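You operate a simulated robot arm through the tools that you are given. There is no shell and no other tool. Be economical: measure what you need, move in short steps, check, and stop when the job is done.

You run a simulated robot arm. Do the job below in one go: nothing can be reset, and whatever is moved stays where it is left.

TASK
Put the label tile marked "Hold" from the top of the long table on the top of the narrow table and the label tile labelled "Lot 57" on the top of the low table. Put one of the ink bottles from the top of the long table on the infeed lane. Take the wide block and leave it on the label station. Stack the tray that says "Lot 26" from the top of the line table on top of the tray that says "30 MAY". Close the roll door. Stack the gauge block that says "70 mm" from the top of the packing table on top of the gauge block that says "55 mm". Put the small tray on the top of the packing table away on the top of the tray bench. Do these in any order. Set down upright: ink bottle.
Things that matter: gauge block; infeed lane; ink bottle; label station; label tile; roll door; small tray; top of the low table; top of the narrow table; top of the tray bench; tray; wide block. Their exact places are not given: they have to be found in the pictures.

The check looks at the end state, three seconds after you hand in, the way a careful person would. Anything else that was tipped, shoved, dropped, spilled or broken makes it a failure.

THE ROBOT
A 7-joint arm with a two-finger parallel gripper on a trunk, on a base that drives. Base frame: it is fixed to the floor where the robot stands at the start and does not move with it; the origin is under the middle of the robot, x ahead of it, y to its left, z up; the surface under the hand at the start is at about z = 850. Units: mm, rad, N and s.
With the tool pointing down near the work surface it reaches from about 340 to 740 mm from the robot's upright axis, wherever it stands. Its first joint turns from -2.496 to 2.496 rad. Places, roughly: gauge block [7500, 7500, 750]; infeed lane (78x20 cm) [-1540, 3180, 800]; ink bottle [1250, 500, 1000]; label station (26x23 cm) [3900, -3040, 920]; label tile [750, 250, 750]; roll door [7100, -2700, 700]; small tray [7250, 7250, 750]; top of the low table [1600, -300, 800]; top of the narrow table [4200, 2600, 800]; top of the tray bench [4300, 8600, 700]; tray [2000, -2250, 750]; wide block [1750, -2500, 750]. Payload 3 kg.
The TCP is the grasp point between the finger pads, 30 mm short of the fingertips. In the tool frame z runs along the fingers and y along their closing line. Largest opening 110 mm; finger width 20, thickness 10; the body of the gripper, 48 by 112 mm, starts 55 mm behind the TCP.
Orientation is told as [roll, pitch, yaw] about the base's x, y, z axes, in that order, counted from this pose: with the fingers straight down and closing along the base's y, the tool's x points along the base's -x, its y along +y and its z along -z.

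THE INTERFACE
- The arm moves only by the tool apply_moves. Its argument "rows" is a list of rows, each a list of 6 numbers: the shift along the base's x, y, z in mm, then the turn, a rotation vector about the base's x, y, z in rad. In form: [[x, y, z, rx, ry, rz], ...]. A call has 1 to 8 rows; each row shifts and turns the commanded pose from where the row before left it. "grip" is the gripper command, from -1 (shut) to 1 (fully open), values between in proportion, set as the call begins (left out, the last holds). Each row takes 0.2 s and may step no farther than 50 mm and 0.15 rad from the row before; otherwise, or with a gripper value out of range, the whole call is refused. A pose out of reach is approached as far as the arm can. The call stops where the force on the tool passes 40 N (or 10 N more than at its start, if that is more) or the arm is blocked; 0.2 s more then pass. The fingers move at their own pace (about 108 mm/s each) and stop on an object; they squeeze with about 22 N. The grip force told is the motor's: it shows also when the fingers shut on nothing. Time passes only in rows, and 0.2 s behind the last, so rows that do not move let the fingers close. The reply holds the time, the measured pose of the TCP, the force on the tool along the base axes, the opening and the grip force, in the units named above and with some noise, with the torque about the TCP (base axes, N m) and any sound that the robot's microphone picked up.
- Cameras (640 x 400 px; columns grow to the right, rows downward): "scene" is now at [152.8, 16.1, 1698.3]; the picture's right is [0.20, -0.98, 0.00], its down [-0.77, -0.16, -0.61] and it looks along [0.60, 0.13, -0.79] (base axes); focal length 256 px, centre (320, 200). "wrist" rides on the gripper at [72, 17, -103] in the tool frame; the picture's right is [-0.23, 0.97, 0.00], its down [-0.76, -0.18, -0.62] and it looks along [-0.61, -0.14, 0.78] (tool axes); focal length 222 px, centre (320, 200).
- camera(camera): a new picture of that camera. The clock stands still meanwhile.
- raise_lower(by): slides the trunk up (or, below 0, down) by that many mm; the arm and the scene camera ride with it, the base frame stays. It gives what a move gives, with no picture.
- base_move(legs): drives the robot by 1 to 6 legs, each [ahead, left, turn to the left] in mm, mm and rad, along the robot's own axes; the way and the turn of a leg run together, so that a leg with both is an arc; at most 1500 mm and 3.142 rad a leg. The arm and the cameras ride along, it lands a little off, and it stops where it bumps. It gives what a move gives.
- pan_tilt(pan, tilt): turns the head with the scene camera to pan (to the left, within 1.501 rad either way) and tilt (down, from -0.506 to 1.204), counted from straight ahead of the robot. It gives what a move gives.
- pixel_to_xyz(camera, pixels): for up to 12 pixels [column, row] of the newest picture of that camera ("zoom" is the newest enlarged one), the place [x, y, z] in the base frame of the surface seen there, good to about 2 mm. The clock stands still meanwhile.
- zoom(camera, box): a new picture of the part [left, top, right, bottom] of that camera's present view, enlarged. The clock stands still meanwhile.
- hand_in(): hands the job in; it is judged then, once.

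Work in short steps. Measure before you move; look again where a grasp or a placing could have gone wrong, and mend it. You have 145 turns and 172 pictures in all, those below and enlarged ones among them. Open the gripper and draw the arm clear of the work before you hand the job in, unless the task says otherwise.

The tools are called after "Call:" by a JSON object that holds its "fn" and its "kwargs". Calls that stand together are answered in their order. apply_moves: Moves the arm, as the interface text tells. Its arguments: {"type":"object","properties":{"rows":{"type":"array"},"grip":{"type":"number"}},"required":["rows"]} The other tools are called the same way: raise_lower (by) slides the trunk up or down; base_move (legs) drives the base; pan_tilt (pan, tilt) turns the head that bears the scene camera; camera (camera) takes a picture; pixel_to_xyz (camera, pixels) gives the place of the surface under pixels of a picture; zoom (camera, box) takes an enlarged picture of a part of a camera's view; hand_in () hands the job in.

At the start:

```text
t: 0.0
eef_pos: [560.6, 293.4, 1125.3]
orientation: [-0.001, -0.001, 0.002]
contact_force: [0.2, -0.4, 0.0]
moment: [-0.04, -0.02, 0.0]
opening: 110.1
finger_force: 0.0
trunk travel left (down, up): [-825.0, 65.0]
robot x, y, heading: [-1.2, 1.1, -0.003]
head pan, tilt: [0.206, 0.908]
```

scene: 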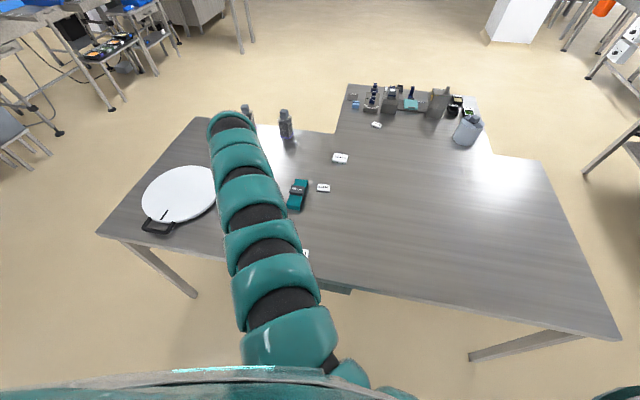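
wrist: 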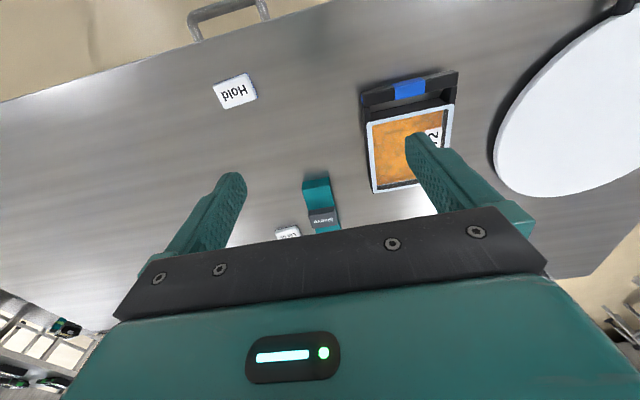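

The wrist picture shows the "Hold" tile at (235,92) and the scene shows other tiles at (340,158), (323,187), (376,125). I measure these and zoom on the table.

Call:
{"fn": "pixel_to_xyz", "kwargs": {"camera": "wrist", "pixels": [[235, 92], [216, 88], [248, 76], [255, 98], [222, 108], [288, 233], [410, 85], [150, 120]]}}

Call:
{"fn": "pixel_to_xyz", "kwargs": {"camera": "scene", "pixels": [[340, 158], [323, 187], [376, 125], [286, 122], [247, 115], [500, 220], [305, 254], [180, 195]]}}

Call:
{"fn": "zoom", "kwargs": {"camera": "scene", "box": [230, 70, 500, 270]}}

```text
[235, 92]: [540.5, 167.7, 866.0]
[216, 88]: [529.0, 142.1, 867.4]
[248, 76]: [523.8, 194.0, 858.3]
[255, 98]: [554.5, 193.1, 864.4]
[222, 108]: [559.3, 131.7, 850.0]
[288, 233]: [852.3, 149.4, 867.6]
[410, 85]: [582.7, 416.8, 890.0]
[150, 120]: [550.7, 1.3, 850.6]
```

```text
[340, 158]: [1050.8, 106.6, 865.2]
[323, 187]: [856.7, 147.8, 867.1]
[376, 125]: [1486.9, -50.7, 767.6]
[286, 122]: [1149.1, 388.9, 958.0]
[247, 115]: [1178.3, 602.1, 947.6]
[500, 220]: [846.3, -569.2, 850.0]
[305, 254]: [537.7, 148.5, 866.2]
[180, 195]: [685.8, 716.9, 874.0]
```

```text
2.00 times, centred on (365, 170) of scene
```

zoom: 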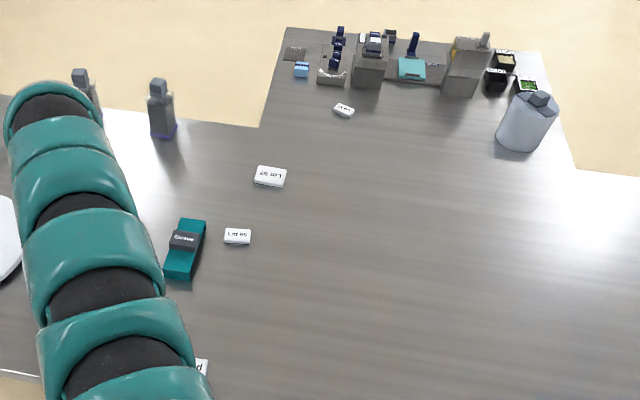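

Tile labels need to be read; I zoom closely on those two.

Call:
{"fn": "zoom", "kwargs": {"camera": "scene", "box": [310, 110, 390, 195]}}

Call:
{"fn": "zoom", "kwargs": {"camera": "scene", "box": [340, 75, 500, 155]}}

```text
4.71 times, centred on (350, 152) of scene
```

zoom: 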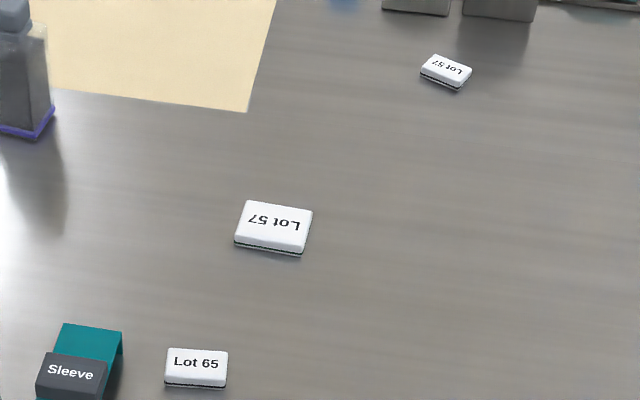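

```text
4.00 times, centred on (420, 115) of scene
```

zoom: 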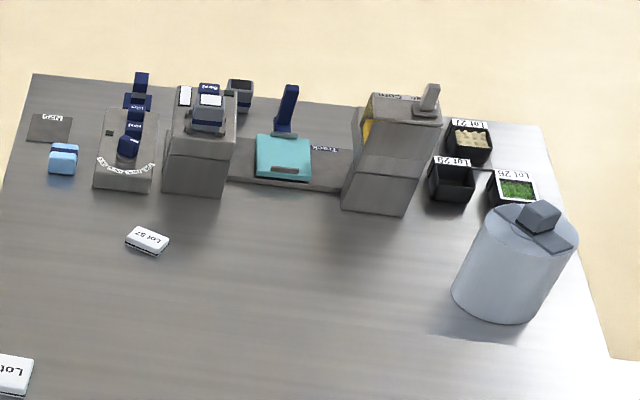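

I measure table edges, legs and surfaces to plan where the base can stand.

Call:
{"fn": "pixel_to_xyz", "kwargs": {"camera": "scene", "pixels": [[98, 232], [210, 117], [330, 134], [350, 87], [475, 98], [493, 155], [540, 161], [618, 334], [350, 287], [400, 140], [335, 139], [460, 155]]}}

Call:
{"fn": "pixel_to_xyz", "kwargs": {"camera": "wrist", "pixels": [[10, 98], [190, 55], [327, 4], [230, 8], [560, 120], [540, 270], [640, 240]]}}

```text
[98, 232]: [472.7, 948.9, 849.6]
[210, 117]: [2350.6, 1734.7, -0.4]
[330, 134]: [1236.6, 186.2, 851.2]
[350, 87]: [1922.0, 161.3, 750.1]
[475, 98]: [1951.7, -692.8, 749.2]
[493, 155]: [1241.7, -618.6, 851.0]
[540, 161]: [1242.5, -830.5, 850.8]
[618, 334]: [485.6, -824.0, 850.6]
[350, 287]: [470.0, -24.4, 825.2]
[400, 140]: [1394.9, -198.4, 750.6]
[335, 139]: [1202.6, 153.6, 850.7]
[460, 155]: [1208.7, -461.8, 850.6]
```

```text
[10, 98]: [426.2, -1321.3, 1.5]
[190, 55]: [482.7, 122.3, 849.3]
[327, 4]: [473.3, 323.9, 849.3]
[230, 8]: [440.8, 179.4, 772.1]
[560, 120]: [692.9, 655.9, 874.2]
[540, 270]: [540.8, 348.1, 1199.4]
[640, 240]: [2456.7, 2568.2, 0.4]
```

Long table spans x 475–1240, y −830–950 (z 850); the low table abuts it at z 750. I start with "Hold", which is in reach; zoom to get its corners.

Call:
{"fn": "zoom", "kwargs": {"camera": "wrist", "box": [190, 60, 280, 120]}}

Call:
{"fn": "pan_tilt", "kwargs": {"pan": 0.9, "tilt": 0.35}}

Call:
{"fn": "camera", "kwargs": {"camera": "scene"}}

Call:
{"fn": "pixel_to_xyz", "kwargs": {"camera": "zoom", "pixels": [[180, 165], [400, 95], [465, 245], [235, 315], [320, 200]]}}

```text
6.67 times, centred on (235, 90) of wrist
```

zoom: 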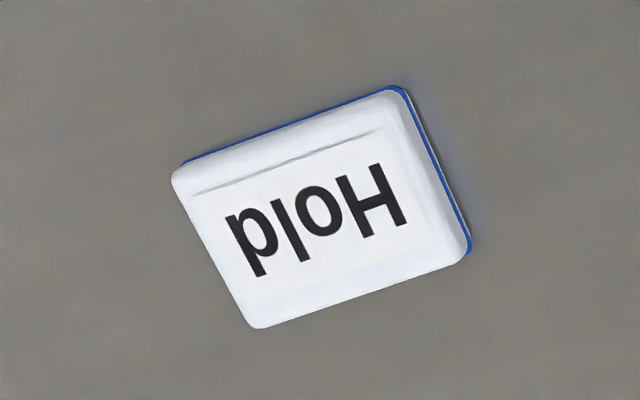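

```text
t: 1.1
eef_pos: [561.8, 293.5, 1125.6]
orientation: [0.0, 0.0, 0.003]
contact_force: [0.7, 0.7, -0.1]
moment: [0.03, 0.02, 0.0]
opening: 110.1
finger_force: 0.2
trunk travel left (down, up): [-825.0, 65.0]
robot x, y, heading: [1.2, -3.6, -0.005]
head pan, tilt: [0.901, 0.351]
```

```text
165 pictures are left
```

scene: 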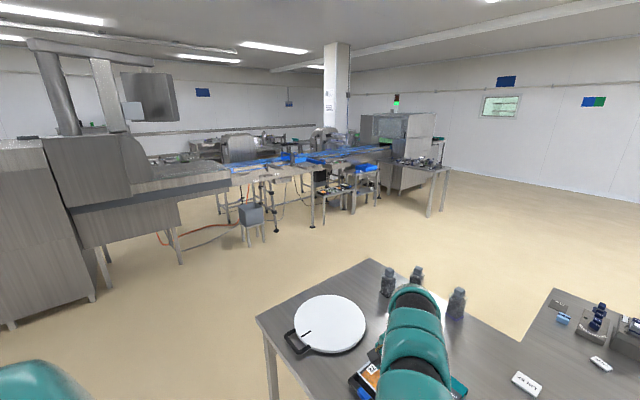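

```text
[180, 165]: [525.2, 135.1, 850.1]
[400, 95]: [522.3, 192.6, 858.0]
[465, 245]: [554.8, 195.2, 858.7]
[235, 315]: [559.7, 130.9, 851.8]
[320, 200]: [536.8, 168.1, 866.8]
```

"Hold" is aligned with the axes, ~51 mm along y by 32 mm along x, centre about (540,168), top z 866. I move over it and lower.

Call:
{"fn": "apply_moves", "kwargs": {"grip": 1, "rows": [[-7, -42, -20, 0, 0, 0], [-7, -42, -40, 0, 0, 0], [-7, -41, -40, 0, 0, 0], [0, 0, -45, 0, 0, 0], [0, 0, -45, 0, 0, 0], [0, 0, -20, 0, 0, 0], [0, 0, 0, 0, 0, 0]]}}

Call:
{"fn": "camera", "kwargs": {"camera": "wrist"}}

```text
refused: row 2 steps farther than a row can; nothing moved
```

```text
164 pictures are left
```

wrist: 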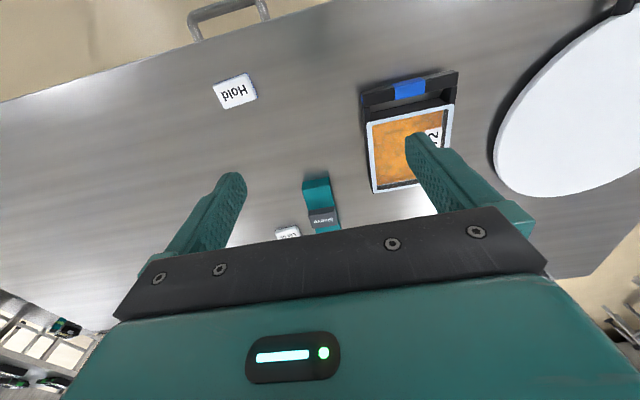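

The step limit is 50 mm in total length; I redo it with shorter rows.

Call:
{"fn": "apply_moves", "kwargs": {"grip": 1, "rows": [[-7, -42, -20, 0, 0, 0], [-7, -42, -20, 0, 0, 0], [-7, -41, -20, 0, 0, 0], [0, 0, -48, 0, 0, 0], [0, 0, -48, 0, 0, 0], [0, 0, -30, 0, 0, 0], [0, 0, -20, 0, 0, 0], [0, 0, 0, 0, 0, 0]]}}

Call:
{"fn": "camera", "kwargs": {"camera": "wrist"}}

```text
t: 2.9
eef_pos: [572.2, 197.5, 907.5]
orientation: [-0.001, -0.001, 0.001]
contact_force: [-0.6, -0.5, -0.5]
moment: [0.01, -0.02, -0.01]
opening: 109.9
finger_force: 0.0
out of reach, approached as far as the arm can: row 2, 3
trunk travel left (down, up): [-825.0, 65.0]
robot x, y, heading: [-2.1, 2.0, -0.0]
head pan, tilt: [0.901, 0.351]
```

```text
163 pictures are left
```

wrist: 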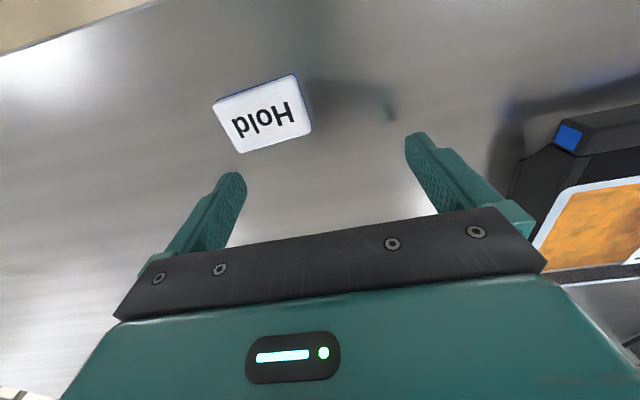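

Some rows were cut short; now at (572,197.5,907). I shift to (540,168) and re-read.

Call:
{"fn": "apply_moves", "kwargs": {"rows": [[-16, -15, 0, 0, 0, 0], [-16, -15, 0, 0, 0, 0], [0, 0, 0, 0, 0, 0]]}}

Call:
{"fn": "camera", "kwargs": {"camera": "wrist"}}

Call:
{"fn": "pixel_to_xyz", "kwargs": {"camera": "wrist", "pixels": [[320, 130], [345, 160], [280, 140]]}}

```text
t: 3.7
eef_pos: [539.4, 167.8, 907.5]
orientation: [0.0, -0.001, 0.002]
contact_force: [-0.7, -0.2, 0.1]
moment: [-0.01, 0.0, -0.01]
opening: 110.1
finger_force: 0.0
trunk travel left (down, up): [-825.0, 65.0]
robot x, y, heading: [-1.2, 1.8, -0.001]
head pan, tilt: [0.901, 0.351]
```

```text
162 pictures are left
```

wrist: 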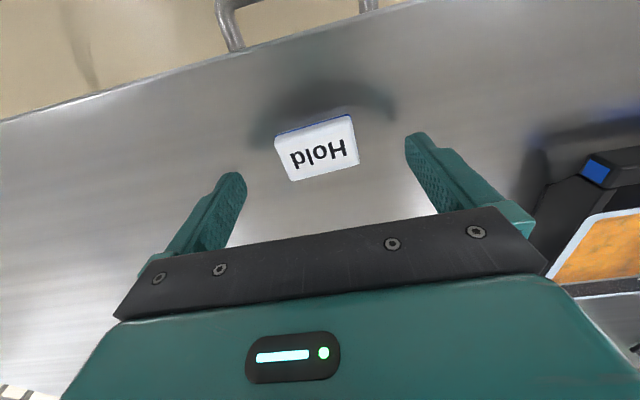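

```text
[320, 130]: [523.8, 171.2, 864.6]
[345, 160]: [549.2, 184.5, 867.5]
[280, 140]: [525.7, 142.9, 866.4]
```

Centred; lower 25 mm, then close.

Call:
{"fn": "apply_moves", "kwargs": {"rows": [[0, 0, -15, 0, 0, 0], [0, 0, -10, 0, 0, 0]]}}

Call:
{"fn": "apply_moves", "kwargs": {"grip": -1, "rows": [[0, 0, 0, 0, 0, 0], [0, 0, 0, 0, 0, 0], [0, 0, 0, 0, 0, 0], [0, 0, 40, 0, 0, 0], [0, 0, 40, 0, 0, 0], [0, 0, 40, 0, 0, 0]]}}

Call:
{"fn": "camera", "kwargs": {"camera": "wrist"}}

```text
t: 4.3
eef_pos: [540.5, 166.3, 882.5]
orientation: [-0.002, 0.001, 0.002]
contact_force: [-0.5, -0.1, 0.7]
moment: [-0.03, 0.01, 0.01]
opening: 110.1
finger_force: 0.1
trunk travel left (down, up): [-825.0, 65.0]
robot x, y, heading: [2.2, -4.0, -0.002]
head pan, tilt: [0.901, 0.351]
```

```text
t: 5.7
eef_pos: [555.8, 178.1, 994.4]
orientation: [-0.001, 0.002, 0.002]
contact_force: [-0.1, 0.3, -0.1]
moment: [0.02, -0.01, 0.0]
opening: 55.4
finger_force: 22.1
out of reach, approached as far as the arm can: row 6
trunk travel left (down, up): [-825.0, 65.0]
robot x, y, heading: [1.7, -0.9, -0.004]
head pan, tilt: [0.901, 0.351]
```

```text
161 pictures are left
```

wrist: 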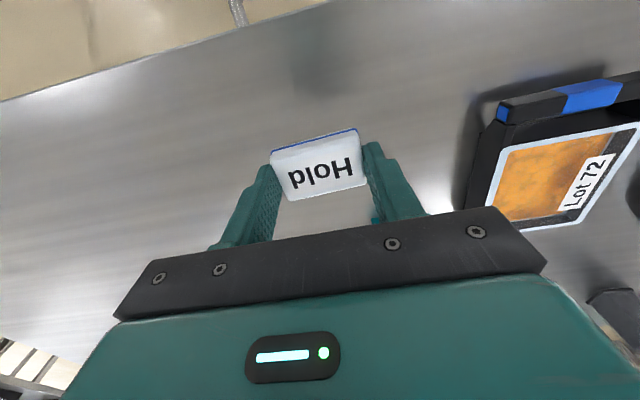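

Tile is held (opening 55, lifted). I measure obstacles in the scene picture toward the narrow table.

Call:
{"fn": "pixel_to_xyz", "kwargs": {"camera": "scene", "pixels": [[430, 216], [390, 188], [425, 163], [355, 214], [310, 226], [250, 242], [180, 263], [93, 300], [10, 328], [430, 155], [370, 170], [445, 205]]}}

Call:
{"fn": "zoom", "kwargs": {"camera": "scene", "box": [200, 100, 480, 260]}}

Call:
{"fn": "pan_tilt", "kwargs": {"pan": 0.0, "tilt": 0.25}}

Call:
{"fn": "camera", "kwargs": {"camera": "scene"}}

```text
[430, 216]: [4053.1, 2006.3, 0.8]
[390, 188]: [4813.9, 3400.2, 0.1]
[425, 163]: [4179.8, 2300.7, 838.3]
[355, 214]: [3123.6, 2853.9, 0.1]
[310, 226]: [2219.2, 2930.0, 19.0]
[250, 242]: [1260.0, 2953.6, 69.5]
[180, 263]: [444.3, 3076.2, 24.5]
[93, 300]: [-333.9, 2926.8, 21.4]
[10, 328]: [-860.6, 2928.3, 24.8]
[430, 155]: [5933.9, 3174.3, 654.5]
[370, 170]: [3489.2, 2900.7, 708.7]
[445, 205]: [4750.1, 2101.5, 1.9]
```

```text
2.29 times, centred on (340, 180) of scene
```

zoom: 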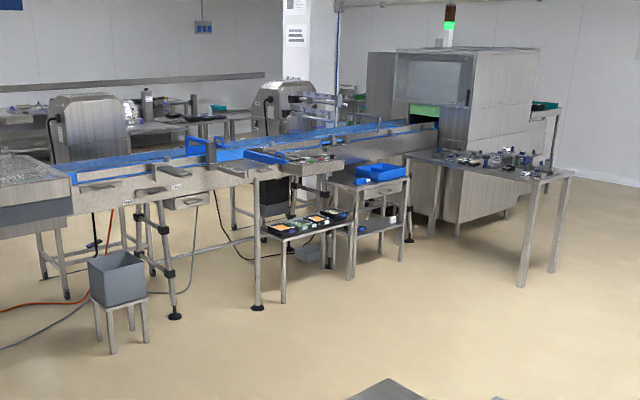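

```text
t: 6.9
eef_pos: [555.4, 178.3, 994.9]
orientation: [0.0, 0.0, 0.001]
contact_force: [0.2, -0.5, -0.8]
moment: [-0.03, 0.0, 0.01]
opening: 55.2
finger_force: 22.5
trunk travel left (down, up): [-825.0, 65.0]
robot x, y, heading: [-2.7, -0.7, 0.004]
head pan, tilt: [0.0, 0.25]
```

```text
159 pictures are left
```

scene: 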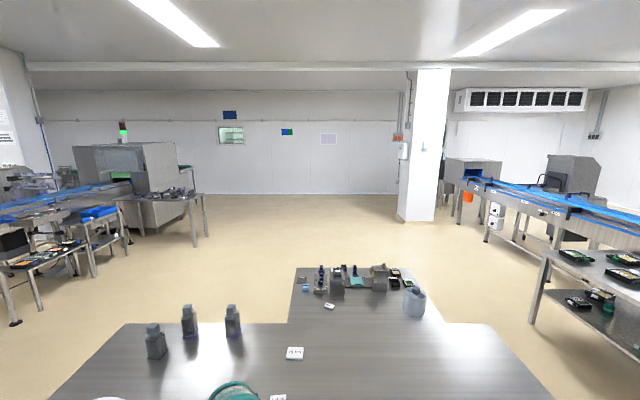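

The narrow table (about x 4000–4350, y 2000–3200) is cluttered; way along y≈1500 looks clear. I back off, go left, drive ahead, then look at it.

Call:
{"fn": "base_move", "kwargs": {"legs": [[-300, 0, 0], [0, 1500, 0], [1500, 0, 0], [1500, 0, 0], [300, 0, 0.6]]}}

Call:
{"fn": "pan_tilt", "kwargs": {"pan": 0.0, "tilt": 0.5}}

Call:
{"fn": "camera", "kwargs": {"camera": "scene"}}

```text
t: 31.7
eef_pos: [3355.9, 2022.1, 994.0]
orientation: [-0.001, 0.001, 0.597]
contact_force: [0.4, -0.7, 0.0]
moment: [-0.02, 0.01, -0.01]
opening: 54.7
finger_force: 21.7
trunk travel left (down, up): [-825.0, 65.0]
robot x, y, heading: [2996.7, 1564.1, 0.588]
head pan, tilt: [0.0, 0.25]
```

```text
t: 32.5
eef_pos: [3355.2, 2021.9, 995.2]
orientation: [-0.002, -0.001, 0.596]
contact_force: [-0.2, -0.3, -0.2]
moment: [-0.03, -0.04, 0.03]
opening: 55.0
finger_force: 22.1
trunk travel left (down, up): [-825.0, 65.0]
robot x, y, heading: [2994.1, 1563.2, 0.592]
head pan, tilt: [0.0, 0.499]
```

```text
158 pictures are left
```

scene: 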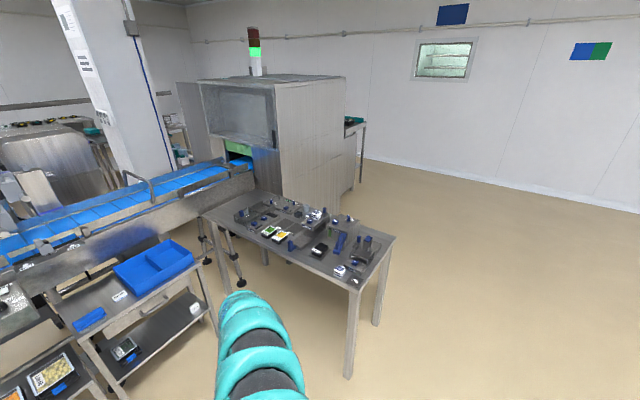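

Call:
{"fn": "zoom", "kwargs": {"camera": "scene", "box": [195, 180, 405, 300]}}

Call:
{"fn": "pixel_to_xyz", "kwargs": {"camera": "scene", "pixels": [[203, 215], [253, 190], [395, 238], [350, 290], [270, 250], [300, 262], [325, 270], [225, 218], [348, 378], [373, 325], [200, 300]]}}

```text
3.05 times, centred on (300, 240) of scene
```

zoom: 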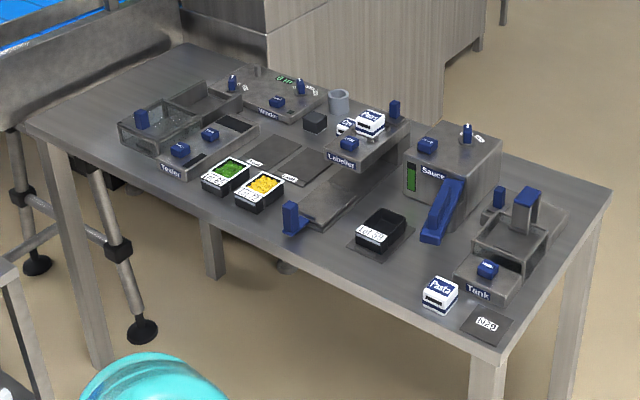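

```text
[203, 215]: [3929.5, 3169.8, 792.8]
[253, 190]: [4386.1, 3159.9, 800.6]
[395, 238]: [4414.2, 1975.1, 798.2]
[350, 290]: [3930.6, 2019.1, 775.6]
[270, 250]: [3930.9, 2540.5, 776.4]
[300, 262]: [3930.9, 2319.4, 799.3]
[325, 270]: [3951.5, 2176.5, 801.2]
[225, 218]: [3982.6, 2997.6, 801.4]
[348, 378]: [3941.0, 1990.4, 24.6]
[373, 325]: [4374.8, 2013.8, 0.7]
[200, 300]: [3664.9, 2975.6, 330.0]
```

I look for a free spot: candidates at left end and front strip of the narrow table.

Call:
{"fn": "pixel_to_xyz", "kwargs": {"camera": "zoom", "pixels": [[60, 120], [100, 100], [150, 80], [190, 60], [125, 140], [165, 170], [335, 262], [360, 240], [415, 275], [425, 300], [290, 235], [215, 200]]}}

Call:
{"fn": "pixel_to_xyz", "kwargs": {"camera": "scene", "pixels": [[350, 190], [300, 180], [365, 125], [160, 245], [190, 265], [230, 260], [75, 345], [215, 330], [335, 250], [120, 395], [350, 185]]}}

```text
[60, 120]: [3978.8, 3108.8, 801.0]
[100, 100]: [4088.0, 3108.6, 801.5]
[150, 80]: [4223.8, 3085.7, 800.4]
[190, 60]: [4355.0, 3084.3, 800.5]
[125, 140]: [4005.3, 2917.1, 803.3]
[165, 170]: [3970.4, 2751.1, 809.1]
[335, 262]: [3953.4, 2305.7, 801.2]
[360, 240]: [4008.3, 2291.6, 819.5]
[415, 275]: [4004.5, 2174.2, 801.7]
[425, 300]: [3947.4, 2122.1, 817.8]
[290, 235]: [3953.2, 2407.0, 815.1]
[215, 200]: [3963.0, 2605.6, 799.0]
```

```text
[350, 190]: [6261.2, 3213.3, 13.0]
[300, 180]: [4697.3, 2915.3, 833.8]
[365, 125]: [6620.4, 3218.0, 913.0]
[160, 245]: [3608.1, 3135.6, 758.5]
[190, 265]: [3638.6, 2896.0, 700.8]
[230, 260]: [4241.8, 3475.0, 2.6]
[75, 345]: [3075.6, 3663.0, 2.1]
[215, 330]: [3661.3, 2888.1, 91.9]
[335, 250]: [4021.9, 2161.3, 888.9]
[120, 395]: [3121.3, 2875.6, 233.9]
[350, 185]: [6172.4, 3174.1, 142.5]
```

The front strip near (3960–4000, 2150–2300) seems free. I drive to stand in front of it, about (3395,2190) heading 0, and look down.

Call:
{"fn": "base_move", "kwargs": {"legs": [[0, 0, -0.592], [400, 500, 0]]}}

Call:
{"fn": "pan_tilt", "kwargs": {"pan": 0.0, "tilt": 0.8}}

Call:
{"fn": "camera", "kwargs": {"camera": "scene"}}

Call:
{"fn": "camera", "kwargs": {"camera": "wrist"}}

```text
t: 37.7
eef_pos: [3951.8, 2241.7, 993.4]
orientation: [-0.002, 0.001, -0.002]
contact_force: [-0.2, -0.1, 0.2]
moment: [-0.04, 0.01, 0.0]
opening: 54.7
finger_force: 22.3
trunk travel left (down, up): [-825.0, 65.0]
robot x, y, heading: [3393.9, 2065.8, -0.003]
head pan, tilt: [0.0, 0.499]
```

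```text
t: 38.5
eef_pos: [3950.9, 2240.7, 995.0]
orientation: [-0.001, -0.001, -0.001]
contact_force: [0.5, 0.9, 0.7]
moment: [0.02, -0.02, 0.0]
opening: 55.0
finger_force: 21.8
trunk travel left (down, up): [-825.0, 65.0]
robot x, y, heading: [3393.3, 2066.6, -0.005]
head pan, tilt: [0.0, 0.799]
```

```text
156 pictures are left
```

scene: 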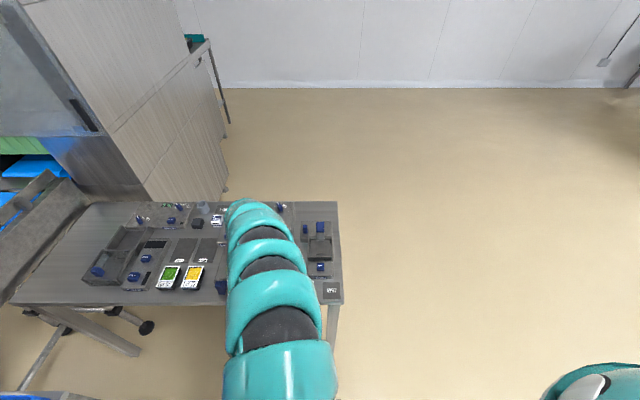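

```text
155 pictures are left
```

wrist: 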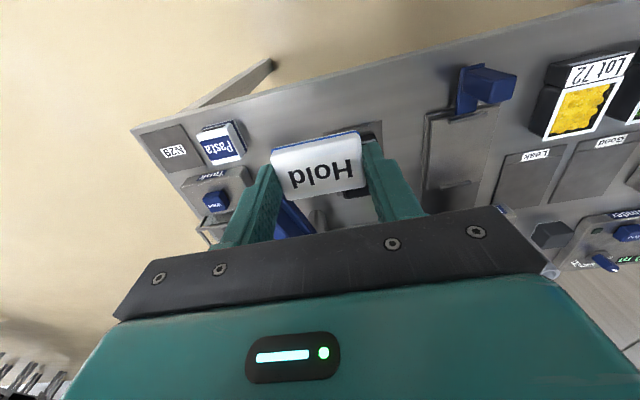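

The wrist shows a free gap between the dark mat and the coil frame, around (400,130), and front strip. I measure those.

Call:
{"fn": "pixel_to_xyz", "kwargs": {"camera": "wrist", "pixels": [[382, 122], [425, 112], [382, 140], [425, 150], [405, 105], [320, 120], [275, 140], [240, 125], [262, 125], [380, 88], [550, 50], [505, 140]]}}

Call:
{"fn": "zoom", "kwargs": {"camera": "wrist", "box": [220, 70, 540, 220]}}

```text
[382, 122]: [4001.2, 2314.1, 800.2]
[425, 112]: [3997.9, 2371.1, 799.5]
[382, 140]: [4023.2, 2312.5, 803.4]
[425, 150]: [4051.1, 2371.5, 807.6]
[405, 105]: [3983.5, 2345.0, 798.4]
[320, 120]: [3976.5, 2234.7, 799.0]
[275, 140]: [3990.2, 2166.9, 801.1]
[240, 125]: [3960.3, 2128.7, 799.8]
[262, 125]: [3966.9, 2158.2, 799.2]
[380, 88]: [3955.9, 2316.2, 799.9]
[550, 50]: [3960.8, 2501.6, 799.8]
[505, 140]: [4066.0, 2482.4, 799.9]
```

```text
2.00 times, centred on (380, 145) of wrist
```

zoom: 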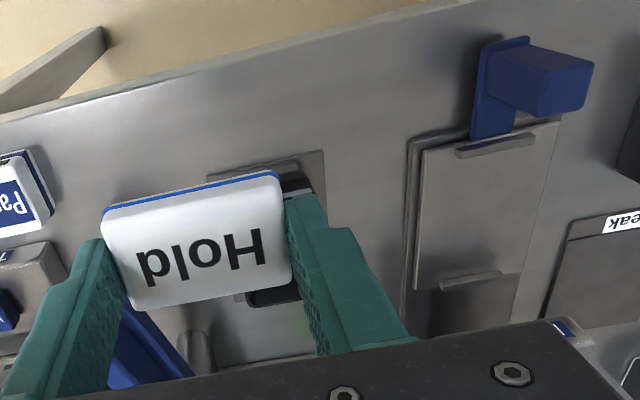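

The strip x 3930–3995, y 2160–2370 is free. I set the tile down centred at (3963,2290): shift, then lower to TCP z ≈ 836 first.

Call:
{"fn": "apply_moves", "kwargs": {"rows": [[6, 24, 0, 0, 0, 0], [6, 25, 0, 0, 0, 0], [0, 0, -45, 0, 0, 0], [0, 0, -45, 0, 0, 0], [0, 0, -45, 0, 0, 0], [0, 0, -15, 0, 0, 0], [0, 0, -8, 0, 0, 0]]}}

Call:
{"fn": "camera", "kwargs": {"camera": "wrist"}}

```text
t: 40.1
eef_pos: [3963.6, 2292.5, 838.1]
orientation: [0.001, -0.001, -0.003]
contact_force: [-0.9, 0.0, -0.4]
moment: [-0.02, 0.01, -0.01]
opening: 54.9
finger_force: 21.7
trunk travel left (down, up): [-825.0, 65.0]
robot x, y, heading: [3394.2, 2066.5, -0.005]
head pan, tilt: [0.0, 0.799]
```

```text
153 pictures are left
```

wrist: 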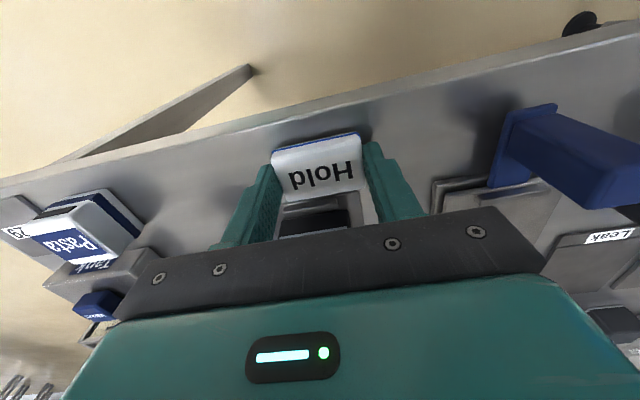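

Over the free strip; lower the last 5 mm and open slightly, then rise.

Call:
{"fn": "apply_moves", "kwargs": {"rows": [[0, 0, -3, 0, 0, 0], [0, 0, -2, 0, 0, 0], [0, 0, 0, 0, 0, 0]]}}

Call:
{"fn": "apply_moves", "kwargs": {"grip": 0.3, "rows": [[0, 0, 0, 0, 0, 0], [0, 0, 0, 0, 0, 0], [0, 0, 10, 0, 0, 0], [0, 0, 40, 0, 0, 0], [0, 0, 45, 0, 0, 0], [0, 0, 45, 0, 0, 0]]}}

Call:
{"fn": "camera", "kwargs": {"camera": "wrist"}}

```text
t: 40.9
eef_pos: [3962.9, 2291.7, 831.3]
orientation: [0.001, -0.001, -0.003]
contact_force: [-1.0, -0.1, -1.2]
moment: [-0.01, -0.02, 0.01]
opening: 55.0
finger_force: 22.4
trunk travel left (down, up): [-825.0, 65.0]
robot x, y, heading: [3394.0, 2066.2, -0.003]
head pan, tilt: [0.0, 0.799]
```

```text
t: 42.3
eef_pos: [3961.3, 2290.9, 972.1]
orientation: [-0.003, -0.001, -0.004]
contact_force: [0.0, -0.3, 0.9]
moment: [0.01, -0.03, 0.0]
opening: 71.4
finger_force: 0.0
trunk travel left (down, up): [-825.0, 65.0]
robot x, y, heading: [3394.8, 2063.4, 0.002]
head pan, tilt: [0.0, 0.799]
```

```text
152 pictures are left
```

wrist: 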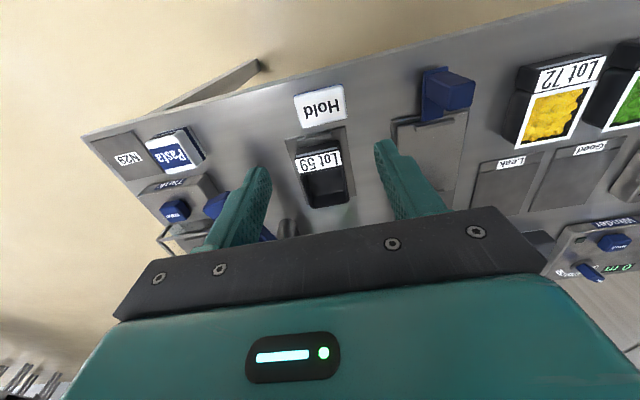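

"Hold" sits well on the narrow table. Next I drive to the far side of the long table, stopping short at about (2150,560) facing −x, with the trunk raised.

Call:
{"fn": "raise_lower", "kwargs": {"by": 65}}

Call:
{"fn": "base_move", "kwargs": {"legs": [[-400, 0, 0], [0, 0, 3.14], [850, 0, 0], [0, 1490, 0]]}}

Call:
{"fn": "pan_tilt", "kwargs": {"pan": 0.0, "tilt": 0.7}}

Call:
{"fn": "camera", "kwargs": {"camera": "scene"}}

```text
t: 43.4
eef_pos: [3963.0, 2290.9, 1036.7]
orientation: [-0.002, 0.001, -0.001]
contact_force: [-0.2, 0.4, -0.1]
moment: [-0.02, -0.01, 0.01]
opening: 71.5
finger_force: 0.2
trunk travel left (down, up): [-890.0, 0.0]
robot x, y, heading: [3394.3, 2062.9, -0.009]
head pan, tilt: [0.0, 0.799]
```

```text
t: 64.1
eef_pos: [1507.0, 429.8, 1036.3]
orientation: [-0.001, -0.001, 3.086]
contact_force: [-0.2, 0.2, 0.6]
moment: [0.0, 0.0, -0.02]
opening: 71.6
finger_force: 0.1
trunk travel left (down, up): [-890.0, 0.0]
robot x, y, heading: [2085.1, 629.6, 3.087]
head pan, tilt: [0.0, 0.799]
```

```text
t: 64.7
eef_pos: [1507.4, 430.7, 1036.5]
orientation: [0.0, -0.002, 3.087]
contact_force: [-0.2, -1.2, -0.7]
moment: [0.0, 0.05, -0.05]
opening: 71.3
finger_force: 0.1
trunk travel left (down, up): [-890.0, 0.0]
robot x, y, heading: [2081.6, 627.3, 3.085]
head pan, tilt: [0.0, 0.7]
```

```text
151 pictures are left
```

scene: 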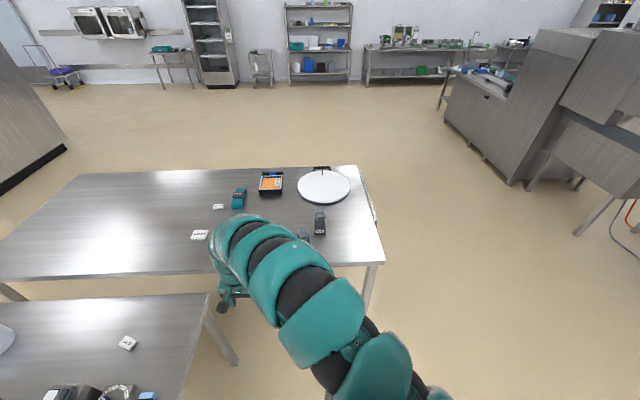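

I see "Lot 57" at (200,235) and a bottle at (320,222), another behind the arm at (303,232). Measure these.

Call:
{"fn": "pixel_to_xyz", "kwargs": {"camera": "scene", "pixels": [[200, 235], [320, 213], [320, 228], [303, 232], [238, 200], [218, 207], [128, 342], [200, 300], [160, 310], [100, 320]]}}

Call:
{"fn": "zoom", "kwargs": {"camera": "scene", "box": [180, 180, 380, 300]}}

```text
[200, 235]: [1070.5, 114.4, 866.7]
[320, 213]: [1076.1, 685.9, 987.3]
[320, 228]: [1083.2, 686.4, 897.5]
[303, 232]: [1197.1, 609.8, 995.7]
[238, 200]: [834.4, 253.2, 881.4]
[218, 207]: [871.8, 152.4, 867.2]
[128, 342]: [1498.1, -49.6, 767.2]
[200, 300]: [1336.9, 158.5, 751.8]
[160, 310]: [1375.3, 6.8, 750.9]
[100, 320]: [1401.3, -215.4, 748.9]
```

```text
3.20 times, centred on (280, 240) of scene
```

zoom: 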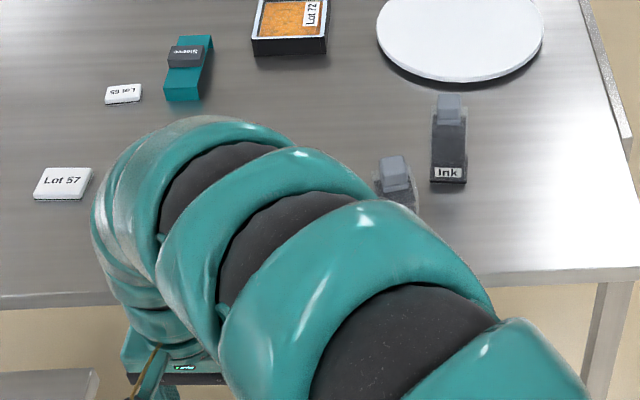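

Lot 57 is near (1060,110). Bottle at (1150,389) is tall, so I swing the arm to y≈160 first over the low table, then drive ahead.

Call:
{"fn": "apply_moves", "kwargs": {"grip": 1, "rows": [[10, -45, 0, 0, 0, 0], [10, -45, 0, 0, 0, 0], [10, -45, 0, 0, 0, 0], [10, -45, 0, 0, 0, 0], [10, -45, 0, 0, 0, 0], [0, -45, 0, 0, 0, 0]]}}

Call:
{"fn": "base_move", "kwargs": {"legs": [[430, 0, 0.05]]}}

Call:
{"fn": "camera", "kwargs": {"camera": "wrist"}}

Call:
{"fn": "camera", "kwargs": {"camera": "scene"}}

```text
t: 66.1
eef_pos: [1567.8, 276.8, 1048.9]
orientation: [0.001, -0.003, 3.09]
contact_force: [-0.1, -0.9, 0.6]
moment: [0.04, 0.04, -0.02]
opening: 110.1
finger_force: 0.0
out of reach, approached as far as the arm can: row 3, 4, 5, 6
trunk travel left (down, up): [-890.0, 0.0]
robot x, y, heading: [2086.7, 626.1, 3.086]
head pan, tilt: [0.0, 0.7]
```

```text
t: 68.8
eef_pos: [1148.5, 263.6, 1048.3]
orientation: [-0.002, 0.0, 3.142]
contact_force: [-0.5, -1.5, -0.6]
moment: [-0.03, -0.02, 0.0]
opening: 110.0
finger_force: 0.1
trunk travel left (down, up): [-890.0, 0.0]
robot x, y, heading: [1649.4, 637.2, 3.136]
head pan, tilt: [0.0, 0.7]
```

```text
149 pictures are left
```

wrist: 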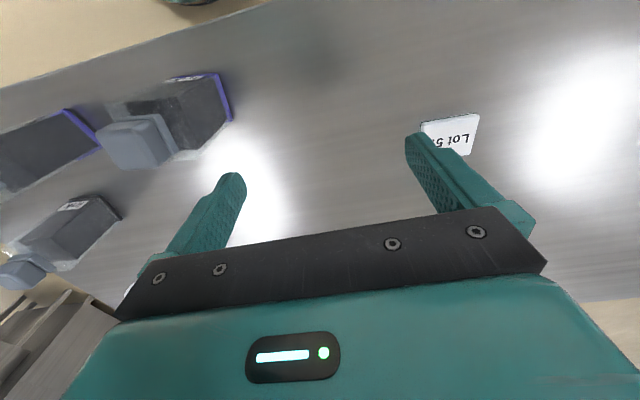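

```text
148 pictures are left
```

scene: 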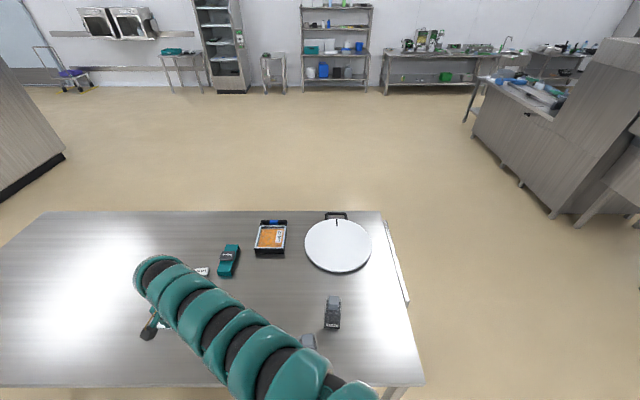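

Wrist now shows the tile at (455,133) and bottle at (150,130). I measure tile and bottles.

Call:
{"fn": "pixel_to_xyz", "kwargs": {"camera": "wrist", "pixels": [[424, 124], [479, 115], [468, 153], [455, 133], [140, 145], [205, 95], [170, 165], [70, 240]]}}

```text
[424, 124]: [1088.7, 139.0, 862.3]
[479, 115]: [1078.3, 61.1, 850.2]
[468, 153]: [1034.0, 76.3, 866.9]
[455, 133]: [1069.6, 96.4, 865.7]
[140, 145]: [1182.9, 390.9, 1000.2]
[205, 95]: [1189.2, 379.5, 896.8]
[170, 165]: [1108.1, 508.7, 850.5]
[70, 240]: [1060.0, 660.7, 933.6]
```

Tile centre is near (1062,105). I nudge the base left 90 and ahead 30 for reach, checking clearance below.

Call:
{"fn": "base_move", "kwargs": {"legs": [[0, 90, 0], [30, 0, 0]]}}

Call:
{"fn": "pan_tilt", "kwargs": {"pan": 0.5, "tilt": 1.2}}

Call:
{"fn": "camera", "kwargs": {"camera": "scene"}}

Call:
{"fn": "camera", "kwargs": {"camera": "wrist"}}

```text
t: 70.3
eef_pos: [1118.5, 173.0, 1047.7]
orientation: [-0.002, 0.002, 3.142]
contact_force: [0.3, 0.0, -0.4]
moment: [0.02, 0.01, 0.0]
opening: 110.1
finger_force: 0.1
trunk travel left (down, up): [-890.0, 0.0]
robot x, y, heading: [1622.7, 548.7, 3.138]
head pan, tilt: [0.0, 0.7]
```

```text
t: 71.3
eef_pos: [1118.5, 173.5, 1046.5]
orientation: [-0.001, 0.001, 3.14]
contact_force: [0.0, -0.7, 1.3]
moment: [0.03, 0.01, -0.01]
opening: 110.0
finger_force: 0.1
trunk travel left (down, up): [-890.0, 0.0]
robot x, y, heading: [1619.6, 551.5, 3.133]
head pan, tilt: [0.499, 1.201]
```

```text
147 pictures are left
```

scene: 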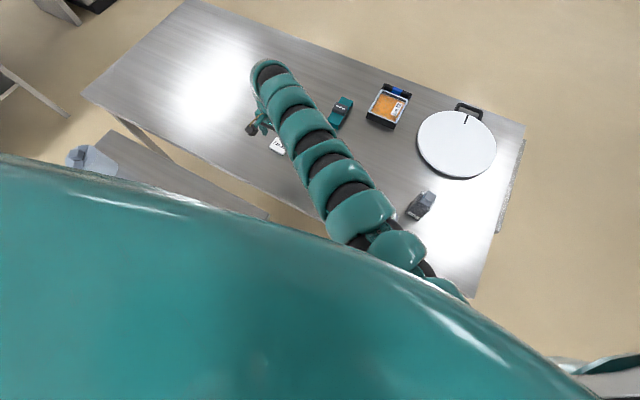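

```text
146 pictures are left
```

wrist: 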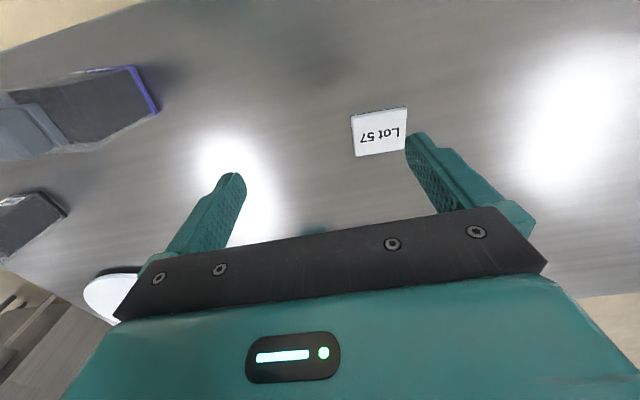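

Measure tile corners in this wrist picture, and the arm's underside height over the bottles.

Call:
{"fn": "pixel_to_xyz", "kwargs": {"camera": "wrist", "pixels": [[354, 119], [404, 110], [401, 149], [359, 155], [380, 133]]}}

Call:
{"fn": "pixel_to_xyz", "kwargs": {"camera": "scene", "pixels": [[395, 250], [360, 215], [330, 160], [270, 75], [422, 200], [340, 185]]}}

```text
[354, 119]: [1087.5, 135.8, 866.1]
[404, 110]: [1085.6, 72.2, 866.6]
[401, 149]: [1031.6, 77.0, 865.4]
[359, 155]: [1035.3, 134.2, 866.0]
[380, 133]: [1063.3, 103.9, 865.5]
```

```text
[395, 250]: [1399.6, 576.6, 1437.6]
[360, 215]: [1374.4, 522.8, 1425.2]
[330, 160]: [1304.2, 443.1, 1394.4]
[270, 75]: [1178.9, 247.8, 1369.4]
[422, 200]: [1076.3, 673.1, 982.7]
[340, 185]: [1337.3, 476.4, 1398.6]
```

Tile centre (1060,105), 63 mm along y. Lower and shift to above it.

Call:
{"fn": "apply_moves", "kwargs": {"rows": [[0, -10, -45, 0, 0, 0], [-10, -20, -40, 0, 0, 0], [-24, -20, -20, 0, 0, 0], [-24, -18, -20, 0, 0, 0], [0, 0, -10, 0, 0, 0], [0, 0, 0, 0, 0, 0]]}}

Call:
{"fn": "camera", "kwargs": {"camera": "wrist"}}

```text
t: 72.7
eef_pos: [1125.6, 193.3, 985.4]
orientation: [0.0, 0.0, 3.139]
contact_force: [0.2, -0.5, 0.1]
moment: [0.02, -0.02, -0.04]
opening: 110.1
finger_force: 0.1
out of reach, approached as far as the arm can: row 1, 2, 3, 4
trunk travel left (down, up): [-890.0, 0.0]
robot x, y, heading: [1618.2, 555.1, 3.137]
head pan, tilt: [0.499, 1.201]
```

```text
145 pictures are left
```

wrist: 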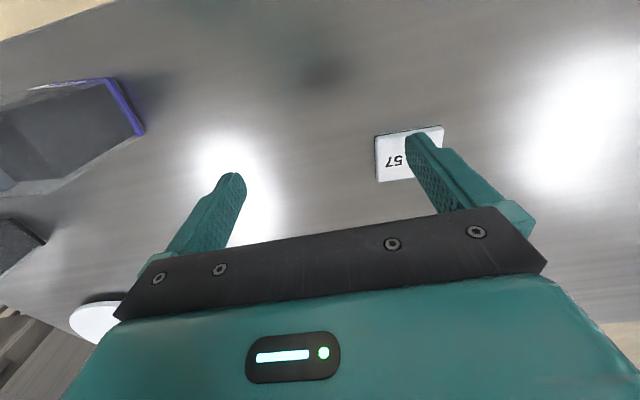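

Reach is limited by the raised trunk; lower it 60 mm (TCP to ~925, still above tile), then continue.

Call:
{"fn": "raise_lower", "kwargs": {"by": -60}}

Call:
{"fn": "apply_moves", "kwargs": {"rows": [[-16, -22, 0, 0, 0, 0], [-16, -22, 0, 0, 0, 0], [-16, -22, 0, 0, 0, 0], [-17, -22, 0, 0, 0, 0], [0, 0, 0, 0, 0, 0]]}}

Call:
{"fn": "camera", "kwargs": {"camera": "wrist"}}

```text
t: 73.7
eef_pos: [1125.0, 192.5, 926.2]
orientation: [0.001, 0.001, 3.141]
contact_force: [0.9, -0.3, 0.5]
moment: [0.04, 0.02, 0.0]
opening: 110.3
finger_force: 0.1
trunk travel left (down, up): [-830.0, 60.0]
robot x, y, heading: [1619.3, 550.0, 3.137]
head pan, tilt: [0.499, 1.201]
```

```text
t: 74.9
eef_pos: [1123.0, 190.6, 933.4]
orientation: [0.0, 0.0, 3.143]
contact_force: [0.4, -0.6, -0.4]
moment: [0.03, -0.01, -0.01]
opening: 110.1
finger_force: 0.1
out of reach, approached as far as the arm can: row 1, 2, 3, 4
trunk travel left (down, up): [-830.0, 60.0]
robot x, y, heading: [1625.5, 552.7, 3.141]
head pan, tilt: [0.499, 1.201]
```

```text
144 pictures are left
```

wrist: 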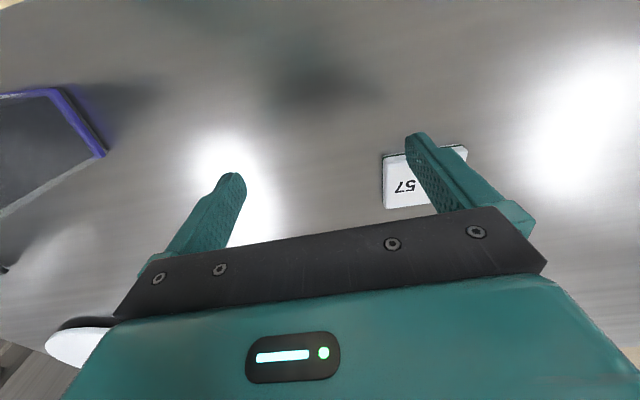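

The arm stops at radius ≈620 although nominal reach is 740, so wrist yaw relative to arm azimuth may be the limit. I test with a yaw of +0.3 before shifting.

Call:
{"fn": "apply_moves", "kwargs": {"rows": [[0, 0, 0, 0, 0, 0.15], [0, 0, 0, 0, 0, 0.15], [-16, -22, 0, 0, 0, 0], [-16, -22, 0, 0, 0, 0]]}}

```text
t: 75.9
eef_pos: [1122.8, 189.5, 936.4]
orientation: [0.0, -0.001, -2.842]
contact_force: [0.2, 0.3, -0.2]
moment: [-0.02, -0.02, 0.02]
opening: 110.1
finger_force: 0.0
out of reach, approached as far as the arm can: row 3, 4
trunk travel left (down, up): [-830.0, 60.0]
robot x, y, heading: [1620.4, 550.1, 3.138]
head pan, tilt: [0.499, 1.201]
```

Rotation was fine but reach still limited: it's a sphere about the high shoulder, so I need the trunk lower. Raise the arm 230 mm, undo the yaw, lower the trunk 230 mm.

Call:
{"fn": "apply_moves", "kwargs": {"rows": [[0, 0, 45, 0, 0, -0.15], [0, 0, 45, 0, 0, -0.15], [0, 0, 45, 0, 0, 0], [0, 0, 45, 0, 0, 0], [0, 0, 45, 0, 0, 0], [0, 0, 15, 0, 0, 0]]}}

Call:
{"fn": "raise_lower", "kwargs": {"by": -235}}

Call:
{"fn": "apply_moves", "kwargs": {"rows": [[-15, -21, 0, 0, 0, 0], [-16, -21, 0, 0, 0, 0], [-16, -21, 0, 0, 0, 0], [-16, -21, 0, 0, 0, 0], [0, 0, 0, 0, 0, 0]]}}

Call:
{"fn": "camera", "kwargs": {"camera": "wrist"}}

```text
t: 77.3
eef_pos: [1123.2, 188.4, 1175.9]
orientation: [-0.002, 0.0, 3.141]
contact_force: [0.1, 0.8, 0.5]
moment: [0.02, 0.0, 0.0]
opening: 110.0
finger_force: 0.0
trunk travel left (down, up): [-830.0, 60.0]
robot x, y, heading: [1620.9, 547.3, 3.134]
head pan, tilt: [0.499, 1.201]
```

```text
t: 79.7
eef_pos: [1121.9, 188.6, 941.4]
orientation: [0.001, -0.001, 3.14]
contact_force: [0.0, -0.2, 0.3]
moment: [-0.02, 0.0, -0.03]
opening: 110.0
finger_force: 0.1
trunk travel left (down, up): [-595.0, 295.0]
robot x, y, heading: [1619.0, 552.3, 3.138]
head pan, tilt: [0.499, 1.201]
```

```text
t: 80.9
eef_pos: [1103.6, 160.3, 939.8]
orientation: [0.001, 0.003, 3.141]
contact_force: [0.4, -0.3, 0.7]
moment: [0.0, 0.0, -0.01]
opening: 110.3
finger_force: 0.1
out of reach, approached as far as the arm can: row 2, 3, 4
trunk travel left (down, up): [-595.0, 295.0]
robot x, y, heading: [1618.4, 547.5, 3.14]
head pan, tilt: [0.499, 1.201]
```

```text
143 pictures are left
```

wrist: 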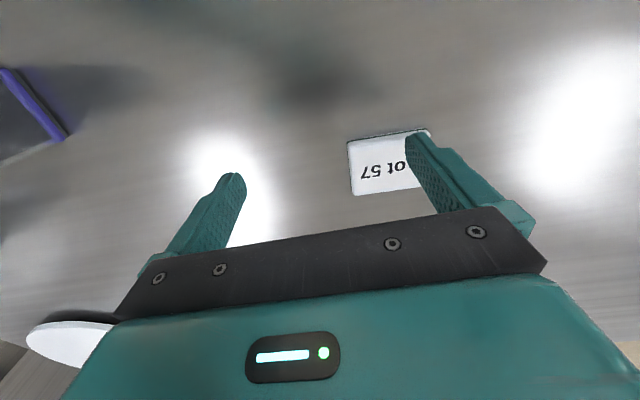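

Reach is larger straight ahead than to the side. I turn the base left 0.64 so the tile lies ahead; the arm sweeps over the low table's empty near part (tips z≈910).

Call:
{"fn": "base_move", "kwargs": {"legs": [[0, 0, 0.64]]}}

Call:
{"fn": "apply_moves", "kwargs": {"rows": [[-40, 5, 0, 0, 0, -0.13], [-42, 12, 0, 0, 0, -0.13], [-43, 17, 0, 0, 0, -0.13], [-43, 20, 0, 0, 0, -0.13], [-42, 22, 0, 0, 0, -0.12], [-42, 22, 0, 0, 0, 0], [-40, 22, 0, 0, 0, 0]]}}

```text
t: 83.0
eef_pos: [1434.4, -69.2, 941.3]
orientation: [0.001, 0.001, -2.509]
contact_force: [0.6, 0.9, -0.3]
moment: [-0.01, 0.01, 0.02]
opening: 110.1
finger_force: 0.2
trunk travel left (down, up): [-595.0, 295.0]
robot x, y, heading: [1619.1, 551.0, -2.508]
head pan, tilt: [0.499, 1.201]
```

```text
t: 84.7
eef_pos: [1141.8, 50.7, 942.7]
orientation: [-0.001, 0.0, 3.136]
contact_force: [-0.1, 1.0, -0.2]
moment: [-0.02, -0.04, -0.03]
opening: 110.0
finger_force: 0.1
trunk travel left (down, up): [-595.0, 295.0]
robot x, y, heading: [1621.5, 550.5, -2.508]
head pan, tilt: [0.499, 1.201]
```

Good, reach works now (radius ≈690). Continue to (1060,105) and look.

Call:
{"fn": "apply_moves", "kwargs": {"rows": [[-40, 27, -10, 0, 0, 0], [-41, 27, -10, 0, 0, 0], [0, 0, -12, 0, 0, 0], [0, 0, 0, 0, 0, 0]]}}

Call:
{"fn": "camera", "kwargs": {"camera": "wrist"}}

```text
t: 85.7
eef_pos: [1061.9, 104.6, 910.2]
orientation: [0.001, 0.003, 3.137]
contact_force: [-0.7, -0.3, -0.5]
moment: [0.0, 0.03, 0.02]
opening: 110.0
finger_force: 0.0
trunk travel left (down, up): [-595.0, 295.0]
robot x, y, heading: [1620.8, 551.3, -2.51]
head pan, tilt: [0.499, 1.201]
```

```text
142 pictures are left
```

wrist: 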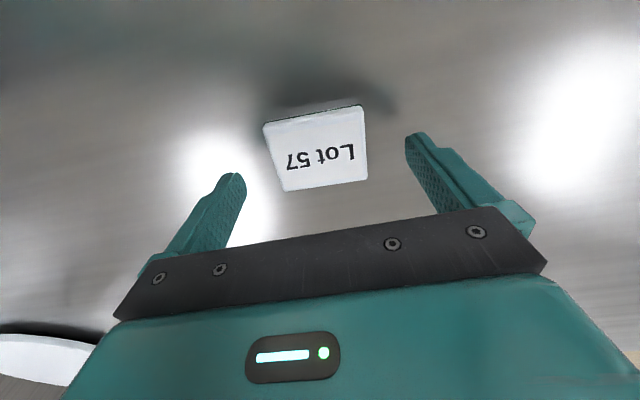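

Tile centred between the fingers. Lower, close, lift.

Call:
{"fn": "apply_moves", "kwargs": {"rows": [[0, 0, -15, 0, 0, 0], [0, 0, -13, 0, 0, 0]]}}

Call:
{"fn": "apply_moves", "kwargs": {"grip": -1, "rows": [[0, 0, 0, 0, 0, 0], [0, 0, 0, 0, 0, 0], [0, 0, 0, 0, 0, 0], [0, 0, 40, 0, 0, 0], [42, -18, 10, 0, 0, 0], [45, -18, 0, 0, 0, 0], [45, -18, 0, 0, 0, 0]]}}

Call:
{"fn": "apply_moves", "kwargs": {"rows": [[47, -10, 0, 0, 0, 0], [47, -5, 0, 0, 0, 0], [47, 0, 0, 0, 0, 0], [47, 0, 0, 0, 0, 0], [16, 0, 0, 0, 0, 0]]}}

Call:
{"fn": "camera", "kwargs": {"camera": "wrist"}}

```text
t: 86.2
eef_pos: [1061.5, 104.0, 880.2]
orientation: [0.0, 0.0, 3.136]
contact_force: [-0.2, -0.1, 0.4]
moment: [-0.05, 0.01, 0.02]
opening: 110.1
finger_force: 0.1
trunk travel left (down, up): [-595.0, 295.0]
robot x, y, heading: [1619.6, 548.9, -2.512]
head pan, tilt: [0.499, 1.201]
```

```text
t: 87.8
eef_pos: [1193.9, 51.0, 930.3]
orientation: [-0.001, 0.0, 3.135]
contact_force: [0.7, -0.3, -1.4]
moment: [-0.02, -0.01, 0.01]
opening: 69.5
finger_force: 22.2
trunk travel left (down, up): [-595.0, 295.0]
robot x, y, heading: [1622.3, 545.2, -2.509]
head pan, tilt: [0.499, 1.201]
```

```text
t: 89.0
eef_pos: [1396.2, 23.8, 929.8]
orientation: [-0.004, 0.004, 3.135]
contact_force: [0.9, 0.9, 0.3]
moment: [0.0, -0.01, -0.03]
opening: 69.2
finger_force: 22.2
out of reach, approached as far as the arm can: row 3, 4
trunk travel left (down, up): [-595.0, 295.0]
robot x, y, heading: [1621.3, 547.4, -2.513]
head pan, tilt: [0.499, 1.201]
```

```text
141 pictures are left
```

wrist: 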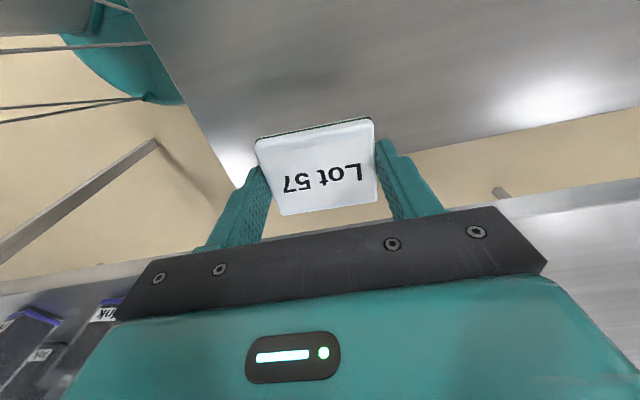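

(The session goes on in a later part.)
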